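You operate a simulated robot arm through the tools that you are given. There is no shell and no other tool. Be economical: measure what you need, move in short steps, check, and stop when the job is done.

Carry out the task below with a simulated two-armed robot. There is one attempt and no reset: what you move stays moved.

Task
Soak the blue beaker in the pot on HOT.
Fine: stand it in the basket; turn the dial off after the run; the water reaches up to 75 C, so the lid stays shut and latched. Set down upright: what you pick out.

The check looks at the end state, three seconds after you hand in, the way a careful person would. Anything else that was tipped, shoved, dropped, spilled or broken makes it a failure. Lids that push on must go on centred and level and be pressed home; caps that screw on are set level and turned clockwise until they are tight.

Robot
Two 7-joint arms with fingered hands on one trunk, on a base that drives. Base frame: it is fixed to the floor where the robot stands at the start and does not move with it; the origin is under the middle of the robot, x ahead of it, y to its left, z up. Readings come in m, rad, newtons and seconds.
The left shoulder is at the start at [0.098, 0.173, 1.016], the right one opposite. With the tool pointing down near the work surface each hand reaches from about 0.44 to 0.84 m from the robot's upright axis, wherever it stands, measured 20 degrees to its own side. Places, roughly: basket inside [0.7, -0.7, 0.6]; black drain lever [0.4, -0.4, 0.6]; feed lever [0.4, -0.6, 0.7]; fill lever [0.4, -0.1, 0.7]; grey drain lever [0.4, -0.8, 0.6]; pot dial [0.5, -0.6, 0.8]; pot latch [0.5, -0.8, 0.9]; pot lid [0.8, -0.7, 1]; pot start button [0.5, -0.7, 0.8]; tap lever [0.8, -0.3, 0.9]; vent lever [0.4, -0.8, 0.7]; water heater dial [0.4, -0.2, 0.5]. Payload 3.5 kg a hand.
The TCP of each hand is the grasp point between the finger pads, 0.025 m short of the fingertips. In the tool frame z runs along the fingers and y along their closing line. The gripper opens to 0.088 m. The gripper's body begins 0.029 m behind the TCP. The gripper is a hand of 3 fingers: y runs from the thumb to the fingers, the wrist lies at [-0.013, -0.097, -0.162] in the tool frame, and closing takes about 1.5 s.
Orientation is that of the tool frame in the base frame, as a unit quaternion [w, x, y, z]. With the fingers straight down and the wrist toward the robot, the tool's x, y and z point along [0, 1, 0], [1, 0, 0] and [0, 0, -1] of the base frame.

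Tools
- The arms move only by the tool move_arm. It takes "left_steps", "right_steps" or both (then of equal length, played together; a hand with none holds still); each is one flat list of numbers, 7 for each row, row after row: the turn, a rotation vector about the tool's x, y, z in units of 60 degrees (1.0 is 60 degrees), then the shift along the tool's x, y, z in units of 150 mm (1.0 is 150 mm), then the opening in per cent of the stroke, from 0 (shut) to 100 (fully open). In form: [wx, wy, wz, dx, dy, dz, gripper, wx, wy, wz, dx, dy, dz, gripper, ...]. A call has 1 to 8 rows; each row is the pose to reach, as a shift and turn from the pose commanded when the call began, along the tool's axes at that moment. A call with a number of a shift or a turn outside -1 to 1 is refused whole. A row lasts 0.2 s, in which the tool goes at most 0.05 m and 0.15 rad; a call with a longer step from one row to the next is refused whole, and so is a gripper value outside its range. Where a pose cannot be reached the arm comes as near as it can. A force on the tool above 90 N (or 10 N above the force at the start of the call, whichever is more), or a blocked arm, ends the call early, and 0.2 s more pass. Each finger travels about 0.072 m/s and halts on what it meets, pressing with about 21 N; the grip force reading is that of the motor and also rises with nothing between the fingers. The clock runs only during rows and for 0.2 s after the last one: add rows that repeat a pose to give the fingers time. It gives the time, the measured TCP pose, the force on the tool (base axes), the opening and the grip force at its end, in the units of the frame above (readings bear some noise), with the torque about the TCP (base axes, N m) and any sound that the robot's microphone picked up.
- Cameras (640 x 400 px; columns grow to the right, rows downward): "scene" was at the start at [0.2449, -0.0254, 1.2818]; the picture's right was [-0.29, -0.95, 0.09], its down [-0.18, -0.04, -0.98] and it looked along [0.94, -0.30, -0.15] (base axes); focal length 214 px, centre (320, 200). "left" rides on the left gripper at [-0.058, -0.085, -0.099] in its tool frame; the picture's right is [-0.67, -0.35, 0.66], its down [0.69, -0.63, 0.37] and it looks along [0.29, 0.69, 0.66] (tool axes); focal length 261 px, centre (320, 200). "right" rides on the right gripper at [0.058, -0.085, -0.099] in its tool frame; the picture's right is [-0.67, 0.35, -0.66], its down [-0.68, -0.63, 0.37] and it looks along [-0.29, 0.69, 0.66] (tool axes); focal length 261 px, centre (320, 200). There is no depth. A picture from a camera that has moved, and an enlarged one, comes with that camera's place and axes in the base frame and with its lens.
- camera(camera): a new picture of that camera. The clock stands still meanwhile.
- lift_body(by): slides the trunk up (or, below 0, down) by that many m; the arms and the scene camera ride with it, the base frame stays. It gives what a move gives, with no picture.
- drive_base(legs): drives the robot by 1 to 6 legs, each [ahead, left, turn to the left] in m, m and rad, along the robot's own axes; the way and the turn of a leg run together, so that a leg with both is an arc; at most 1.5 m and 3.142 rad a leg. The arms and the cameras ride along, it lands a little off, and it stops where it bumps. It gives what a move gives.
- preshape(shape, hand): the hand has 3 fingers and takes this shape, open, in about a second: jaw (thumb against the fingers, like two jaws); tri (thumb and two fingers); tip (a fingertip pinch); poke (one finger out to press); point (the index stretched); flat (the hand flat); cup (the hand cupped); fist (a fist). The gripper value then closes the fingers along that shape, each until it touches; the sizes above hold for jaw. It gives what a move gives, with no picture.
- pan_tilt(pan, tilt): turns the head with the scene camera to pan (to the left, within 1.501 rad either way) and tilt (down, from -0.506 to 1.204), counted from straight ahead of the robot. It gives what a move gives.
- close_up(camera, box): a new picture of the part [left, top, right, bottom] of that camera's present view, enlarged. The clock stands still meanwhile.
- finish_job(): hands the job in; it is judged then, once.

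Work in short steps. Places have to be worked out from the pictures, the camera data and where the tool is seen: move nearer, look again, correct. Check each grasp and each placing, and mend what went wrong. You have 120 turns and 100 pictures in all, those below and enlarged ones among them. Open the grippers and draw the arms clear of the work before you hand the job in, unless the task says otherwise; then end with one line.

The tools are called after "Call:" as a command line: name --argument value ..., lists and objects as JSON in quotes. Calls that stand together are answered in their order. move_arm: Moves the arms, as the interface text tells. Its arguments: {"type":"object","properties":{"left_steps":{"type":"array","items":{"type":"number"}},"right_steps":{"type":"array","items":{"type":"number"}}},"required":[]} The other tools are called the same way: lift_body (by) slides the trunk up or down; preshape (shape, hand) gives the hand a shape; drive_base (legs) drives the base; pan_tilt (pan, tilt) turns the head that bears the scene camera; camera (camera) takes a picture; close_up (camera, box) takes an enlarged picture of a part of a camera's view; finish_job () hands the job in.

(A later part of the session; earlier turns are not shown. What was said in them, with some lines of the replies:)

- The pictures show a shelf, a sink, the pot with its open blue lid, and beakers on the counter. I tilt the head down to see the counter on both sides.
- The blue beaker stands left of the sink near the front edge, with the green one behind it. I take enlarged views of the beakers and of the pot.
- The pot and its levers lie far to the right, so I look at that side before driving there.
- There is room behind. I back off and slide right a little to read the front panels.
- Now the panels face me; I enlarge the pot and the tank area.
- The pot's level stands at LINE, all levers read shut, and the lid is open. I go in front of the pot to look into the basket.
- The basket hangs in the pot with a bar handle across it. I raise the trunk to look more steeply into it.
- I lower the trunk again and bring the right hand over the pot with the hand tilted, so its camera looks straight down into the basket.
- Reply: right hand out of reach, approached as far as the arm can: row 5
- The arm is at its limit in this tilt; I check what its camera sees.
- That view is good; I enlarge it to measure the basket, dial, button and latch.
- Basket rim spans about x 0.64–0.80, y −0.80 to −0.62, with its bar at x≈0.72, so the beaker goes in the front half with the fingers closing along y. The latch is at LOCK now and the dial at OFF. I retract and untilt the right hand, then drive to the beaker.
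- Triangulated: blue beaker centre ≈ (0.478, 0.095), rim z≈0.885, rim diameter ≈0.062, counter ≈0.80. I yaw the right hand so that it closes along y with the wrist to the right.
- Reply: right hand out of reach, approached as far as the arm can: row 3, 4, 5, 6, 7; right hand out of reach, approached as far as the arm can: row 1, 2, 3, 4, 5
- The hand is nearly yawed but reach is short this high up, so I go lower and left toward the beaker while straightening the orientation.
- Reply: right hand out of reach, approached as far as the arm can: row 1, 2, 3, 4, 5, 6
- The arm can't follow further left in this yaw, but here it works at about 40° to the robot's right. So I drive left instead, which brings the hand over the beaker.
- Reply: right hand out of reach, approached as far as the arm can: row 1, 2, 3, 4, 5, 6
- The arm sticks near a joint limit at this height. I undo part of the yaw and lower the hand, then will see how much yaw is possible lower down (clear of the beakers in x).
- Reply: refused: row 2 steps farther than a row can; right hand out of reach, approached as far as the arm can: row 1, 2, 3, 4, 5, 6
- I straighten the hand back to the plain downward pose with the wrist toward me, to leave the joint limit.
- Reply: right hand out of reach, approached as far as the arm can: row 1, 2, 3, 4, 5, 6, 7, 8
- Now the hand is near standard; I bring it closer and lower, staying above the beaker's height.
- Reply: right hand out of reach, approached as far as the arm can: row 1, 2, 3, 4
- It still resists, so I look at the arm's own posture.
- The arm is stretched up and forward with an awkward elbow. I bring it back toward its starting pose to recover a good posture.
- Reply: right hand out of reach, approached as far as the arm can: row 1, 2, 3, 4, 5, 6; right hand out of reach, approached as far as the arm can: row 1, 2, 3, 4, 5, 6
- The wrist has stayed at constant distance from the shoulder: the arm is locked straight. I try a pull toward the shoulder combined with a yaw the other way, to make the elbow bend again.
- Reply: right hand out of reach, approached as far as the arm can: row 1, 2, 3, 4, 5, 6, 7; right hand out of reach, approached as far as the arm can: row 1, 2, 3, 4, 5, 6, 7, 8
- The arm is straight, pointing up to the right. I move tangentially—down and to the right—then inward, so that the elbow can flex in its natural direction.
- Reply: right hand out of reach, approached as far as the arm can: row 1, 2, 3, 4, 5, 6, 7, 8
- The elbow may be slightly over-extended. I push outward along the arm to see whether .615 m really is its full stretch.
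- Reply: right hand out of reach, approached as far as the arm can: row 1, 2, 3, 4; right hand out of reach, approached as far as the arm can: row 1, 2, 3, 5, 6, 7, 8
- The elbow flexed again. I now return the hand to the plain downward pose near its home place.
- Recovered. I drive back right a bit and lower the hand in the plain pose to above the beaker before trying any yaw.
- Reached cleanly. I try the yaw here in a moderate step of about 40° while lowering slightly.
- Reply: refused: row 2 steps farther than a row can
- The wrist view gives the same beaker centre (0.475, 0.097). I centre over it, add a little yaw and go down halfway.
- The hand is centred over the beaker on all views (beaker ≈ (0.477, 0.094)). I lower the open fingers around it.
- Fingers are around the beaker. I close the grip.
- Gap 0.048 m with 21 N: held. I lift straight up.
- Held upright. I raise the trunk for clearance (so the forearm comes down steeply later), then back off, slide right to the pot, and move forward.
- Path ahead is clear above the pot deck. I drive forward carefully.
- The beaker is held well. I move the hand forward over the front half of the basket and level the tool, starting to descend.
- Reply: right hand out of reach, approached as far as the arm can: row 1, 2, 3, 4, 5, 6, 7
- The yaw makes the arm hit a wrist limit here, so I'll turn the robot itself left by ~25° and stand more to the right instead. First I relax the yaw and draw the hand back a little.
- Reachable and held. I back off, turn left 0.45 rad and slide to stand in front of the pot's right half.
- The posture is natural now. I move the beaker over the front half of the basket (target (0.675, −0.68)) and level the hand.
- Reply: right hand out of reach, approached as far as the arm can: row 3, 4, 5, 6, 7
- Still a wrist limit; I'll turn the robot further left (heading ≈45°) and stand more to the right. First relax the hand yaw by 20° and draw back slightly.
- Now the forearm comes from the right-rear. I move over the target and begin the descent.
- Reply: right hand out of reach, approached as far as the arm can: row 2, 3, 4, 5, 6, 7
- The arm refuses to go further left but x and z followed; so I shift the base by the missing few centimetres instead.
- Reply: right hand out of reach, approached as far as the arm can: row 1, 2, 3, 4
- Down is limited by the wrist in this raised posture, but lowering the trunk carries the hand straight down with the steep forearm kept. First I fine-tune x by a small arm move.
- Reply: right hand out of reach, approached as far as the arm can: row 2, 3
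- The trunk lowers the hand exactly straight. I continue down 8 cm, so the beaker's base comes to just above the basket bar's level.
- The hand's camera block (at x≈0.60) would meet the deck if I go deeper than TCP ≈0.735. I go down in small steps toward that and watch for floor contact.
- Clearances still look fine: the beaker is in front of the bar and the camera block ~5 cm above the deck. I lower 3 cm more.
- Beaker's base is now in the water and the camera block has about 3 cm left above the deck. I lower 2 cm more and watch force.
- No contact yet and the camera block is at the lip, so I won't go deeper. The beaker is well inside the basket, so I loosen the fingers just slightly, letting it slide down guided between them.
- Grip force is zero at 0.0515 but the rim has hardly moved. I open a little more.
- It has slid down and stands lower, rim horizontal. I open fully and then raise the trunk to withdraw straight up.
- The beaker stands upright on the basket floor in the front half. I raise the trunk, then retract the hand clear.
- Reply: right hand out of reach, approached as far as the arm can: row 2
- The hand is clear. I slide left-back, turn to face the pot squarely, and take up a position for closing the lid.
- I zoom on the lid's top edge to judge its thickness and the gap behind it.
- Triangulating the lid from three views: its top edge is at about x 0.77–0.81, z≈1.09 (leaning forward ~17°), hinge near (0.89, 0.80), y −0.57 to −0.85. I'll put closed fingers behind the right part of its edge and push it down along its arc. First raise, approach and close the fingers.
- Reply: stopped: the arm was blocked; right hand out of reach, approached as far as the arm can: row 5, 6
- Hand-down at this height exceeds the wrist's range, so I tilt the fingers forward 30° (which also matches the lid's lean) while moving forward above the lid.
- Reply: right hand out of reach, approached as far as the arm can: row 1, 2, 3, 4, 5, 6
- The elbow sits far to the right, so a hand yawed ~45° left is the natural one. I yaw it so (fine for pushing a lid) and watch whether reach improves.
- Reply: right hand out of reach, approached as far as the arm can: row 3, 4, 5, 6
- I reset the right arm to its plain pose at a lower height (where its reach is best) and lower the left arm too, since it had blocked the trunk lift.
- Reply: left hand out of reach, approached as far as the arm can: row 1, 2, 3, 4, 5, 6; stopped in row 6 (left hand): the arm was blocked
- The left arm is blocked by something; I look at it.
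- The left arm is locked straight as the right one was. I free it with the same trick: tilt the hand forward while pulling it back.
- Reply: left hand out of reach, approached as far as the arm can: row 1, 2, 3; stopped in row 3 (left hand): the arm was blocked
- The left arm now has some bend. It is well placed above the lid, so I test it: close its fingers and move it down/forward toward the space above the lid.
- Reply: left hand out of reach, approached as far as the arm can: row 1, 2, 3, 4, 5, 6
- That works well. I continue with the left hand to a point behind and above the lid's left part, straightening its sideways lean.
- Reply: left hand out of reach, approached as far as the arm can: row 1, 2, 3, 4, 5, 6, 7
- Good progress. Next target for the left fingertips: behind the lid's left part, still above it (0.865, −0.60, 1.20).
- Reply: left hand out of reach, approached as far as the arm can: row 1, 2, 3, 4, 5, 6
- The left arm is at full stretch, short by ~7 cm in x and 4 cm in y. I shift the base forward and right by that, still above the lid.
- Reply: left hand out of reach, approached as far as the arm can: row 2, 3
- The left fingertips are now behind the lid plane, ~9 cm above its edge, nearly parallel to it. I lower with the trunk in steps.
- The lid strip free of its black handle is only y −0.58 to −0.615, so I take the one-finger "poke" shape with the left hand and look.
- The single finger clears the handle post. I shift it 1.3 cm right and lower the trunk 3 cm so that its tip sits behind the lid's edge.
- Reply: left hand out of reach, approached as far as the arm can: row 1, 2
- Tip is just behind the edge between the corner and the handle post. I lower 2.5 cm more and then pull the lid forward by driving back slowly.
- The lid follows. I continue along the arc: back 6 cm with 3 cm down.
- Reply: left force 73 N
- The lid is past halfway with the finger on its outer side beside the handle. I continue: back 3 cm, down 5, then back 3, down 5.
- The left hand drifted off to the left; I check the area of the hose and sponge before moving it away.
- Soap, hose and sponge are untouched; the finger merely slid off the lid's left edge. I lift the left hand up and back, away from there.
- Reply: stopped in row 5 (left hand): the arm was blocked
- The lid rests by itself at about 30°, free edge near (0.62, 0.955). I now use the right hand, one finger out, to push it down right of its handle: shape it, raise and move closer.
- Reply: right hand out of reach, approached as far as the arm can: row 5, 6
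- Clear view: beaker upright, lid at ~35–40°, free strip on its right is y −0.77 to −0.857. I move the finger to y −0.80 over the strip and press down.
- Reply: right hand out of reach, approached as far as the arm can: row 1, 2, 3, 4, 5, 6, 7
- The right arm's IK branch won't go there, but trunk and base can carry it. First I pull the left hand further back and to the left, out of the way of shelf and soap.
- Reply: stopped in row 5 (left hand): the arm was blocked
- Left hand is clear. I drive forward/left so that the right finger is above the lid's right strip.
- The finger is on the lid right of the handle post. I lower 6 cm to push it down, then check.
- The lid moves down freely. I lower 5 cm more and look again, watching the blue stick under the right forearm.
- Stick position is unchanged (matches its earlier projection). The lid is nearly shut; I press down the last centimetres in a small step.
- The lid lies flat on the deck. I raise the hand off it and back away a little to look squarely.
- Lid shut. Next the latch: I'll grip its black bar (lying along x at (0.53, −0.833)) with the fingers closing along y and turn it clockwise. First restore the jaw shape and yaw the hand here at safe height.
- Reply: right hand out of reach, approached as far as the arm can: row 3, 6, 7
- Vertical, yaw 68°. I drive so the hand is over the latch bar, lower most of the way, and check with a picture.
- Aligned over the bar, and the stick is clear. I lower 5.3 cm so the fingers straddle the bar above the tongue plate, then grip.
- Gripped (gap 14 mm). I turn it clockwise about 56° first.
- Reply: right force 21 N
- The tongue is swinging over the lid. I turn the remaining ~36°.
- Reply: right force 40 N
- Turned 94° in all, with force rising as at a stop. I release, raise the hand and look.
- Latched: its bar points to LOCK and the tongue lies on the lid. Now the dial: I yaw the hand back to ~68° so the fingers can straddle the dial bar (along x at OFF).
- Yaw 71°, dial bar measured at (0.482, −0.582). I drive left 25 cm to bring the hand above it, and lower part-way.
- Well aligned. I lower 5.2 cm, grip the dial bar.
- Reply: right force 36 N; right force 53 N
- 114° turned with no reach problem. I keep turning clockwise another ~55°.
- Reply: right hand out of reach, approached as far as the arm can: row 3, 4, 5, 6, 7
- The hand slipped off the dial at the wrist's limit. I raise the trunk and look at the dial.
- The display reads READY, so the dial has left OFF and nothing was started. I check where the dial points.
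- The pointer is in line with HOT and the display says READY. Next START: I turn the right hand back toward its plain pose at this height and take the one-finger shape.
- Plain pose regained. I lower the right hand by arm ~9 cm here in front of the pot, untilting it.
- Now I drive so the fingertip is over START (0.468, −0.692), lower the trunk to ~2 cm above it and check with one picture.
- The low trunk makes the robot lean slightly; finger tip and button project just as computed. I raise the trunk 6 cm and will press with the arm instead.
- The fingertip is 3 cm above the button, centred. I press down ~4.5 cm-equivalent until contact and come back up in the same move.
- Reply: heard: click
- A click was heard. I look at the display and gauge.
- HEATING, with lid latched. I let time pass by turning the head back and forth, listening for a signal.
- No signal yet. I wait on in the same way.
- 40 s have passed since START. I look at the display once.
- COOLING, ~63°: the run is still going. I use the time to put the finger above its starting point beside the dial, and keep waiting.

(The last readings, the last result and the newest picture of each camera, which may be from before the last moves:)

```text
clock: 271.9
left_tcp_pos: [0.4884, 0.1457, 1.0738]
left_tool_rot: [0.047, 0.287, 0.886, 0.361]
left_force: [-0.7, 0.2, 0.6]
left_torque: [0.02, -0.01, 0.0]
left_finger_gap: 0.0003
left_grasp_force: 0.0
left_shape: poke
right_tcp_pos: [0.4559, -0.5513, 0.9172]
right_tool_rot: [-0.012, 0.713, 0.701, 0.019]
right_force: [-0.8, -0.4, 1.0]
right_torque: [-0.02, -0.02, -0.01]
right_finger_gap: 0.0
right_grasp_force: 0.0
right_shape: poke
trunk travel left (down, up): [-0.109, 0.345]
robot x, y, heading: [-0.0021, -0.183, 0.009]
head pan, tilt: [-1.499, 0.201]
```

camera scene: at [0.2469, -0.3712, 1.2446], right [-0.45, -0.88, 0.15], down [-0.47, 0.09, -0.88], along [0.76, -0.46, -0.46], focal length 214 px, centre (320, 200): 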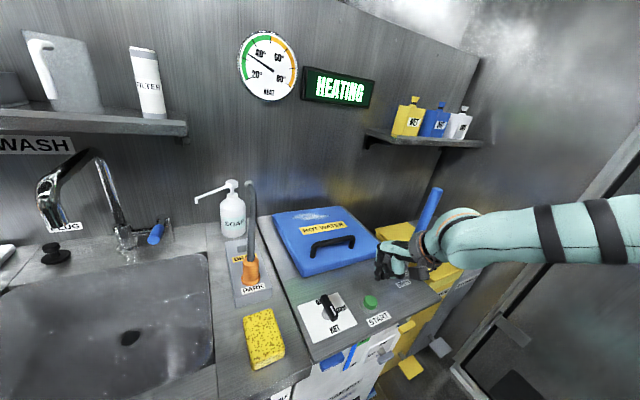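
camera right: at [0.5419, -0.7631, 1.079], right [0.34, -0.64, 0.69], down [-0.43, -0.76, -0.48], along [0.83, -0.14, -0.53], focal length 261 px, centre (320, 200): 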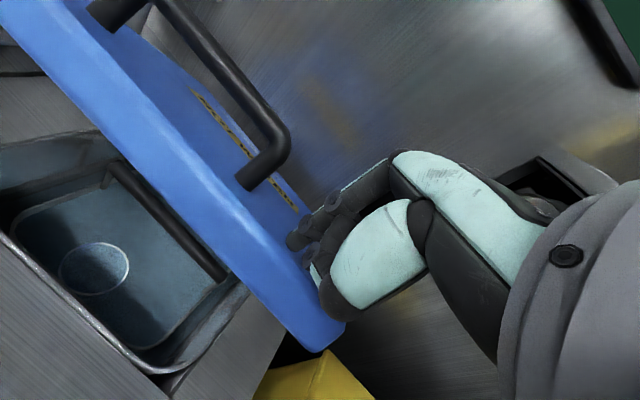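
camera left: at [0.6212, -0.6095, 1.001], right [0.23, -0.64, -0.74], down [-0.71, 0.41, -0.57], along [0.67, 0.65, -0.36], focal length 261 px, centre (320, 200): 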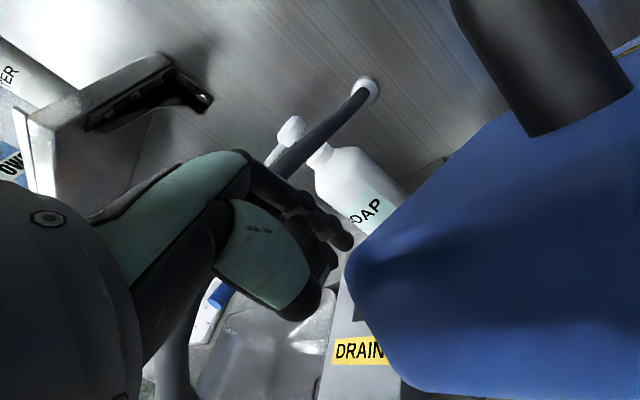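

I wait one more round before looking.

Call:
pan_tilt --pan 1.5 --tilt 0.2

Call:
pan_tilt --pan -1.5 --tilt 0.2

Call:
pan_tilt --pan 1.5 --tilt 0.2

Call:
pan_tilt --pan -1.5 --tilt 0.2

Call:
pan_tilt --pan 1.5 --tilt 0.2

Call:
pan_tilt --pan -1.5 --tilt 0.2

Call:
pan_tilt --pan 1.5 --tilt 0.2

Call:
pan_tilt --pan -1.5 --tilt 0.2

Call:
pan_tilt --pan 1.5 --tilt 0.2

Call:
pan_tilt --pan -0.65 --tilt 0.3

Call:
close_up --camera "scene" --box '[200, 20, 440, 340]'

```text
clock: 274.5
left_tcp_pos: [0.4884, 0.146, 1.0742]
left_tool_rot: [0.048, 0.288, 0.886, 0.362]
left_force: [-0.1, -0.4, -0.9]
left_torque: [0.02, -0.01, -0.01]
left_finger_gap: 0.0
left_grasp_force: 0.0
left_shape: poke
right_tcp_pos: [0.4556, -0.5494, 0.9176]
right_tool_rot: [-0.012, 0.712, 0.702, 0.018]
right_force: [0.7, -0.8, 0.5]
right_torque: [-0.03, 0.0, -0.02]
right_finger_gap: 0.0002
right_grasp_force: 0.0
right_shape: poke
trunk travel left (down, up): [-0.109, 0.345]
robot x, y, heading: [-0.0036, -0.1851, 0.004]
head pan, tilt: [1.499, 0.201]
```

```text
clock: 277.1
left_tcp_pos: [0.4902, 0.1474, 1.0732]
left_tool_rot: [0.048, 0.288, 0.886, 0.361]
left_force: [0.5, 0.4, 0.4]
left_torque: [0.0, 0.01, -0.01]
left_finger_gap: 0.0001
left_grasp_force: 0.1
left_shape: poke
right_tcp_pos: [0.4563, -0.5497, 0.917]
right_tool_rot: [-0.012, 0.712, 0.702, 0.018]
right_force: [0.3, 0.0, -0.2]
right_torque: [0.02, -0.03, -0.01]
right_finger_gap: 0.0002
right_grasp_force: 0.0
right_shape: poke
trunk travel left (down, up): [-0.109, 0.345]
robot x, y, heading: [-0.0057, -0.1875, 0.006]
head pan, tilt: [-1.499, 0.201]
```

```text
clock: 279.7
left_tcp_pos: [0.4886, 0.146, 1.0735]
left_tool_rot: [0.047, 0.287, 0.886, 0.361]
left_force: [-0.1, 0.0, 0.2]
left_torque: [-0.01, 0.02, 0.0]
left_finger_gap: 0.0
left_grasp_force: 0.1
left_shape: poke
right_tcp_pos: [0.4567, -0.5511, 0.9165]
right_tool_rot: [-0.012, 0.712, 0.701, 0.019]
right_force: [0.2, -0.4, 0.5]
right_torque: [0.0, 0.0, 0.03]
right_finger_gap: 0.0
right_grasp_force: 0.0
right_shape: poke
trunk travel left (down, up): [-0.109, 0.345]
robot x, y, heading: [-0.0034, -0.1839, -0.001]
head pan, tilt: [1.499, 0.201]
```

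```text
clock: 282.3
left_tcp_pos: [0.4904, 0.1461, 1.0736]
left_tool_rot: [0.048, 0.287, 0.885, 0.362]
left_force: [0.2, 0.5, 0.8]
left_torque: [0.0, -0.03, 0.0]
left_finger_gap: 0.0
left_grasp_force: 0.1
left_shape: poke
right_tcp_pos: [0.4554, -0.5498, 0.9174]
right_tool_rot: [-0.012, 0.712, 0.701, 0.019]
right_force: [0.3, -0.1, -0.6]
right_torque: [-0.04, 0.0, 0.03]
right_finger_gap: 0.0
right_grasp_force: 0.1
right_shape: poke
trunk travel left (down, up): [-0.109, 0.345]
robot x, y, heading: [-0.0103, -0.1865, 0.004]
head pan, tilt: [-1.499, 0.201]
```

```text
clock: 284.9
left_tcp_pos: [0.49, 0.1465, 1.0741]
left_tool_rot: [0.048, 0.288, 0.886, 0.361]
left_force: [0.0, 0.5, -0.8]
left_torque: [0.0, 0.0, 0.0]
left_finger_gap: 0.0001
left_grasp_force: 0.0
left_shape: poke
right_tcp_pos: [0.4565, -0.5508, 0.9177]
right_tool_rot: [-0.011, 0.713, 0.701, 0.018]
right_force: [0.9, -0.7, 0.3]
right_torque: [0.04, 0.01, 0.02]
right_finger_gap: 0.0
right_grasp_force: 0.1
right_shape: poke
trunk travel left (down, up): [-0.109, 0.345]
robot x, y, heading: [-0.0044, -0.1861, 0.008]
head pan, tilt: [1.499, 0.201]
```

```text
clock: 287.5
left_tcp_pos: [0.4901, 0.1456, 1.0738]
left_tool_rot: [0.047, 0.287, 0.886, 0.361]
left_force: [-0.1, -0.3, 0.2]
left_torque: [0.02, 0.02, 0.04]
left_finger_gap: 0.0
left_grasp_force: 0.0
left_shape: poke
right_tcp_pos: [0.4562, -0.5499, 0.9174]
right_tool_rot: [-0.012, 0.713, 0.701, 0.019]
right_force: [1.3, -0.1, -1.0]
right_torque: [0.02, 0.0, 0.01]
right_finger_gap: 0.0
right_grasp_force: 0.0
right_shape: poke
trunk travel left (down, up): [-0.109, 0.345]
robot x, y, heading: [-0.003, -0.1853, 0.005]
head pan, tilt: [-1.499, 0.201]
```

```text
clock: 290.1
left_tcp_pos: [0.4898, 0.1459, 1.074]
left_tool_rot: [0.047, 0.287, 0.886, 0.361]
left_force: [0.2, -0.8, -0.2]
left_torque: [0.05, 0.0, 0.0]
left_finger_gap: 0.0
left_grasp_force: 0.1
left_shape: poke
right_tcp_pos: [0.457, -0.55, 0.9173]
right_tool_rot: [-0.012, 0.712, 0.701, 0.019]
right_force: [0.0, -0.4, 0.5]
right_torque: [-0.01, 0.0, -0.01]
right_finger_gap: 0.0
right_grasp_force: 0.1
right_shape: poke
trunk travel left (down, up): [-0.109, 0.345]
robot x, y, heading: [-0.0021, -0.1865, 0.006]
head pan, tilt: [1.499, 0.201]
```

```text
clock: 292.7
left_tcp_pos: [0.4903, 0.1459, 1.0735]
left_tool_rot: [0.048, 0.287, 0.886, 0.361]
left_force: [-0.4, -0.3, -0.8]
left_torque: [-0.03, -0.02, 0.01]
left_finger_gap: 0.0
left_grasp_force: 0.1
left_shape: poke
right_tcp_pos: [0.4572, -0.5505, 0.9166]
right_tool_rot: [-0.012, 0.712, 0.701, 0.02]
right_force: [0.0, 1.1, -0.1]
right_torque: [-0.02, 0.01, 0.03]
right_finger_gap: 0.0
right_grasp_force: 0.0
right_shape: poke
trunk travel left (down, up): [-0.109, 0.345]
robot x, y, heading: [-0.0004, -0.183, 0.002]
head pan, tilt: [-1.499, 0.201]
```

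```text
clock: 295.3
left_tcp_pos: [0.4905, 0.1464, 1.0732]
left_tool_rot: [0.048, 0.287, 0.885, 0.362]
left_force: [-0.2, 0.6, -1.0]
left_torque: [0.0, -0.02, -0.01]
left_finger_gap: 0.0001
left_grasp_force: 0.0
left_shape: poke
right_tcp_pos: [0.4558, -0.5505, 0.918]
right_tool_rot: [-0.012, 0.712, 0.702, 0.018]
right_force: [0.0, -0.2, 0.2]
right_torque: [-0.03, -0.02, 0.02]
right_finger_gap: 0.0001
right_grasp_force: 0.0
right_shape: poke
trunk travel left (down, up): [-0.109, 0.345]
robot x, y, heading: [-0.002, -0.1834, 0.004]
head pan, tilt: [1.499, 0.201]
```

```text
clock: 297.3
left_tcp_pos: [0.49, 0.1453, 1.0737]
left_tool_rot: [0.047, 0.287, 0.886, 0.361]
left_force: [0.3, -0.1, -0.4]
left_torque: [0.0, -0.01, 0.0]
left_finger_gap: 0.0003
left_grasp_force: 0.1
left_shape: poke
right_tcp_pos: [0.4558, -0.55, 0.9157]
right_tool_rot: [-0.012, 0.713, 0.701, 0.018]
right_force: [0.2, 0.3, 0.2]
right_torque: [-0.03, 0.02, 0.02]
right_finger_gap: 0.0
right_grasp_force: 0.0
right_shape: poke
trunk travel left (down, up): [-0.109, 0.345]
robot x, y, heading: [-0.0026, -0.1833, 0.004]
head pan, tilt: [-0.649, 0.3]
```

```text
1.25 times, centred on (320, 180) of scene
camera zoom: at [0.2273, -0.2392, 1.2381], right [-0.57, -0.8, 0.19], down [-0.52, 0.18, -0.84], along [0.64, -0.57, -0.52], focal length 268 px, centre (320, 225)
```

zoom: 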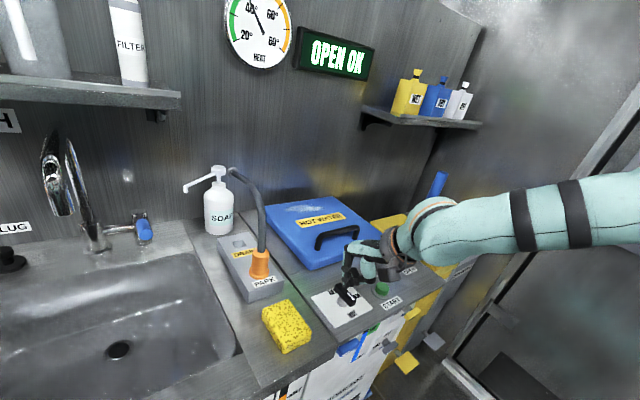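

OPEN OK at ~43°: the run is over; the lid stays latched. Now I turn the dial off: lower the finger beside the bar's left and check the pose.

Call:
move_arm --right_steps '[0, 0, 0, 0, 0, 0.15, 0, 0, 0, 0, 0, 0, 0.3, 0, 0, 0, 0, 0, 0, 0.42, 0, 0, 0, 0, 0, 0, 0.48, 0, 0, 0, 0, 0, 0, 0.48, 0]'

```text
clock: 298.5
left_tcp_pos: [0.4895, 0.1464, 1.0737]
left_tool_rot: [0.048, 0.288, 0.886, 0.361]
left_force: [0.2, 0.3, -0.7]
left_torque: [-0.02, 0.01, 0.0]
left_finger_gap: 0.0
left_grasp_force: 0.0
left_shape: poke
right_tcp_pos: [0.4557, -0.5476, 0.8442]
right_tool_rot: [-0.012, 0.712, 0.702, 0.018]
right_force: [0.3, 0.2, -0.1]
right_torque: [0.02, -0.01, -0.02]
right_finger_gap: 0.0004
right_grasp_force: 0.1
right_shape: poke
trunk travel left (down, up): [-0.109, 0.345]
robot x, y, heading: [-0.006, -0.1903, 0.007]
head pan, tilt: [-0.649, 0.3]
```

Call:
move_arm --right_steps '[0, 0, 0, -0.13, -0.01, 0, 0, 0, 0, 0, -0.23, -0.035, 0, 0, 0, 0, 0, -0.31, -0.02, 0, 0, 0, 0, 0, -0.387, 0.04, 0, 0, 0, 0, 0, -0.434, 0.134, 0, 0, 0, 0, 0, -0.427, 0.227, 0, 0, 0, 0, 0, -0.38, 0.307, 0, 0, 0, 0, 0, -0.32, 0.354, 0, 0]'

```text
clock: 300.3
left_tcp_pos: [0.4891, 0.1405, 1.0764]
left_tool_rot: [0.049, 0.288, 0.885, 0.363]
left_force: [-0.1, -0.3, 0.4]
left_torque: [0.0, -0.01, -0.03]
left_finger_gap: 0.0001
left_grasp_force: 0.2
left_shape: poke
right_tcp_pos: [0.5074, -0.6026, 0.8401]
right_tool_rot: [-0.013, 0.714, 0.7, 0.018]
right_force: [-4.2, -23.9, -5.1]
right_torque: [-0.16, -0.03, 0.09]
right_finger_gap: 0.0002
right_grasp_force: 0.0
right_shape: poke
trunk travel left (down, up): [-0.109, 0.345]
robot x, y, heading: [-0.005, -0.1877, 0.006]
head pan, tilt: [-0.649, 0.3]
```

Contact force of 24 N shows the finger pressing the bar near its OFF end. I push slightly more, then back off and lift.

Call:
move_arm --right_steps '[0, 0, 0, 0.06, 0.0, 0, 0, 0, 0, 0, 0.11, 0.0, 0, 0, 0, 0, 0, 0.11, 0.0, 0, 0, 0, 0, 0, -0.1, 0.05, 0, 0, 0, 0, 0, -0.15, 0.05, -0.2, 0, 0, 0, 0, -0.15, 0, -0.5, 0, 0, 0, 0, -0.15, -0.2, -0.75, 0]'

Call:
close_up --camera "scene" --box '[200, 20, 440, 340]'

```text
clock: 300.9
left_tcp_pos: [0.492, 0.1386, 1.075]
left_tool_rot: [0.048, 0.289, 0.884, 0.365]
left_force: [-0.1, 0.0, 0.8]
left_torque: [-0.02, 0.03, 0.0]
left_finger_gap: 0.0001
left_grasp_force: 0.0
left_shape: poke
right_tcp_pos: [0.5099, -0.6009, 0.8413]
right_tool_rot: [-0.005, 0.72, 0.694, 0.007]
right_force: [4.4, -57.7, -4.6]
right_torque: [-0.29, -0.02, 0.08]
right_finger_gap: 0.0
right_grasp_force: 0.1
right_shape: poke
trunk travel left (down, up): [-0.109, 0.345]
robot x, y, heading: [-0.0022, -0.1863, -0.004]
head pan, tilt: [-0.649, 0.3]
stopped in row 2 (right hand): the force on the tool passed its limit at 95 N (the readings are from after the stop); the commanded pose is now the measured one
```

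```text
1.25 times, centred on (320, 180) of scene
camera zoom: at [0.2279, -0.2466, 1.2375], right [-0.58, -0.8, 0.18], down [-0.52, 0.18, -0.84], along [0.63, -0.58, -0.52], focal length 268 px, centre (320, 225)
```

zoom: 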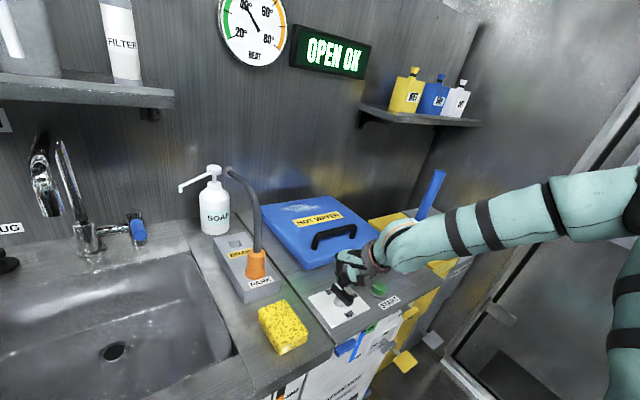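

The finger now jams against the bar with it lying along x, as if at its OFF stop. I back the finger off, lift, and withdraw both arms and the base before using the last picture.

Call:
move_arm --right_steps '[0, 0, 0, -0.12, 0, 0, 0, 0, 0, 0, -0.15, 0, -0.2, 0, 0, 0, 0, -0.15, 0, -0.45, 0, 0, 0, 0, -0.15, -0.1, -0.7, 0, 0, 0, 0, -0.15, -0.2, -0.9, 0]'

Call:
lift_body --by 0.15

Call:
drive_base --legs '[[-0.25, 0.0, 0.0], [0.0, -0.2, 0.0]]'

Call:
pan_tilt --pan -0.4 --tilt 0.4

```text
clock: 302.1
left_tcp_pos: [0.4894, 0.1429, 1.0754]
left_tool_rot: [0.049, 0.288, 0.885, 0.362]
left_force: [-0.3, 0.2, -0.2]
left_torque: [0.01, 0.0, -0.01]
left_finger_gap: 0.0
left_grasp_force: 0.1
left_shape: poke
right_tcp_pos: [0.4779, -0.615, 0.9815]
right_tool_rot: [-0.007, 0.716, 0.698, 0.013]
right_force: [-1.0, -0.2, -0.6]
right_torque: [-0.01, 0.02, -0.02]
right_finger_gap: 0.0
right_grasp_force: 0.1
right_shape: poke
trunk travel left (down, up): [-0.109, 0.345]
robot x, y, heading: [-0.0078, -0.1869, 0.003]
head pan, tilt: [-0.649, 0.3]
```

```text
clock: 303.8
left_tcp_pos: [0.4836, 0.17, 1.2388]
left_tool_rot: [0.043, 0.256, 0.886, 0.383]
left_force: [-1.2, -0.7, 0.7]
left_torque: [0.01, 0.0, 0.03]
left_finger_gap: 0.0001
left_grasp_force: 0.0
left_shape: poke
right_tcp_pos: [0.4775, -0.6164, 1.1284]
right_tool_rot: [-0.007, 0.717, 0.697, 0.013]
right_force: [-0.1, -0.4, -0.3]
right_torque: [0.0, 0.0, 0.01]
right_finger_gap: 0.0002
right_grasp_force: 0.1
right_shape: poke
trunk travel left (down, up): [-0.259, 0.195]
robot x, y, heading: [-0.003, -0.1837, 0.006]
head pan, tilt: [-0.649, 0.3]
```

```text
clock: 306.9
left_tcp_pos: [0.2284, -0.0285, 1.2373]
left_tool_rot: [0.039, 0.252, 0.887, 0.384]
left_force: [0.1, -0.2, 0.3]
left_torque: [-0.01, 0.0, 0.03]
left_finger_gap: 0.0
left_grasp_force: 0.2
left_shape: poke
right_tcp_pos: [0.2284, -0.8153, 1.1297]
right_tool_rot: [-0.007, 0.714, 0.7, 0.014]
right_force: [-0.6, -0.4, 0.4]
right_torque: [-0.02, 0.02, -0.03]
right_finger_gap: 0.0
right_grasp_force: 0.1
right_shape: poke
trunk travel left (down, up): [-0.259, 0.195]
robot x, y, heading: [-0.2547, -0.3902, 0.013]
head pan, tilt: [-0.649, 0.3]
```

```text
clock: 307.7
left_tcp_pos: [0.2262, -0.028, 1.2387]
left_tool_rot: [0.038, 0.25, 0.887, 0.387]
left_force: [-0.5, -1.0, 0.0]
left_torque: [0.01, 0.02, 0.02]
left_finger_gap: 0.0001
left_grasp_force: 0.1
left_shape: poke
right_tcp_pos: [0.229, -0.8176, 1.1288]
right_tool_rot: [-0.007, 0.714, 0.7, 0.012]
right_force: [-0.3, 0.4, -0.1]
right_torque: [-0.03, -0.02, 0.03]
right_finger_gap: 0.0
right_grasp_force: 0.1
right_shape: poke
trunk travel left (down, up): [-0.259, 0.195]
robot x, y, heading: [-0.2603, -0.3916, 0.012]
head pan, tilt: [-0.4, 0.4]
```

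I spend the last picture on a close-up of the dial.

Call:
close_up --camera "scene" --box '[220, 185, 370, 290]'

```text
3.81 times, centred on (295, 238) of scene
camera zoom: at [-0.1262, -0.4241, 1.4215], right [-0.38, -0.92, 0.04], down [-0.45, 0.15, -0.88], along [0.81, -0.35, -0.47], focal length 817 px, centre (415, 57)
```

zoom: 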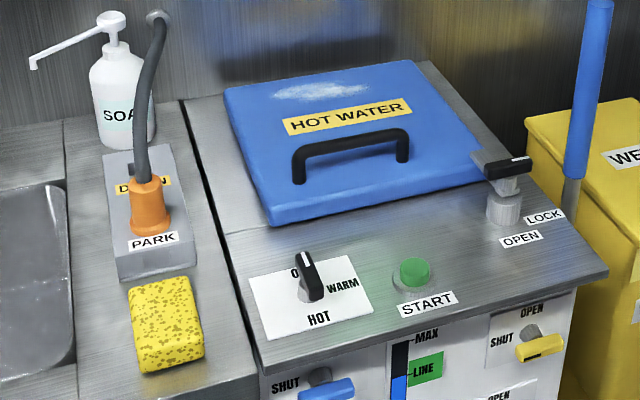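

The white stripe points back to OFF, the lid is shut, and the latch bar points to LOCK with its tongue on the lid. I open both hands, which are already clear.

Call:
preshape --hand "right" --shape "jaw"

Call:
preshape --hand "left" --shape "jaw"

```text
clock: 308.6
left_tcp_pos: [0.2272, -0.0265, 1.2395]
left_tool_rot: [0.038, 0.25, 0.887, 0.387]
left_force: [-0.4, -0.3, 0.5]
left_torque: [-0.01, -0.02, 0.01]
left_finger_gap: 0.0
left_grasp_force: 0.0
left_shape: poke
right_tcp_pos: [0.2278, -0.8166, 1.1296]
right_tool_rot: [-0.007, 0.715, 0.699, 0.013]
right_force: [0.0, 0.2, -0.1]
right_torque: [0.03, 0.02, -0.01]
right_finger_gap: 0.0879
right_grasp_force: 0.1
right_shape: jaw
trunk travel left (down, up): [-0.259, 0.195]
robot x, y, heading: [-0.2582, -0.3897, 0.01]
head pan, tilt: [-0.4, 0.4]
```

```text
clock: 309.5
left_tcp_pos: [0.2257, -0.0281, 1.2392]
left_tool_rot: [0.038, 0.25, 0.887, 0.387]
left_force: [0.6, 0.6, -0.7]
left_torque: [0.01, -0.02, -0.01]
left_finger_gap: 0.0878
left_grasp_force: 0.0
left_shape: jaw
right_tcp_pos: [0.228, -0.8153, 1.1296]
right_tool_rot: [-0.007, 0.713, 0.701, 0.014]
right_force: [-0.2, 0.1, 0.0]
right_torque: [-0.04, -0.02, 0.02]
right_finger_gap: 0.0879
right_grasp_force: 0.0
right_shape: jaw
trunk travel left (down, up): [-0.259, 0.195]
robot x, y, heading: [-0.2555, -0.3852, 0.008]
head pan, tilt: [-0.4, 0.4]
```

Everything is in its end state, so I hand the job in.

Call:
finish_job

```text
The job is handed in.
```

The blue beaker was soaked on HOT: it stood upright in the basket when I shut the lid, the run ended at OPEN OK, the dial is back at OFF, and the lid is shut and latched.
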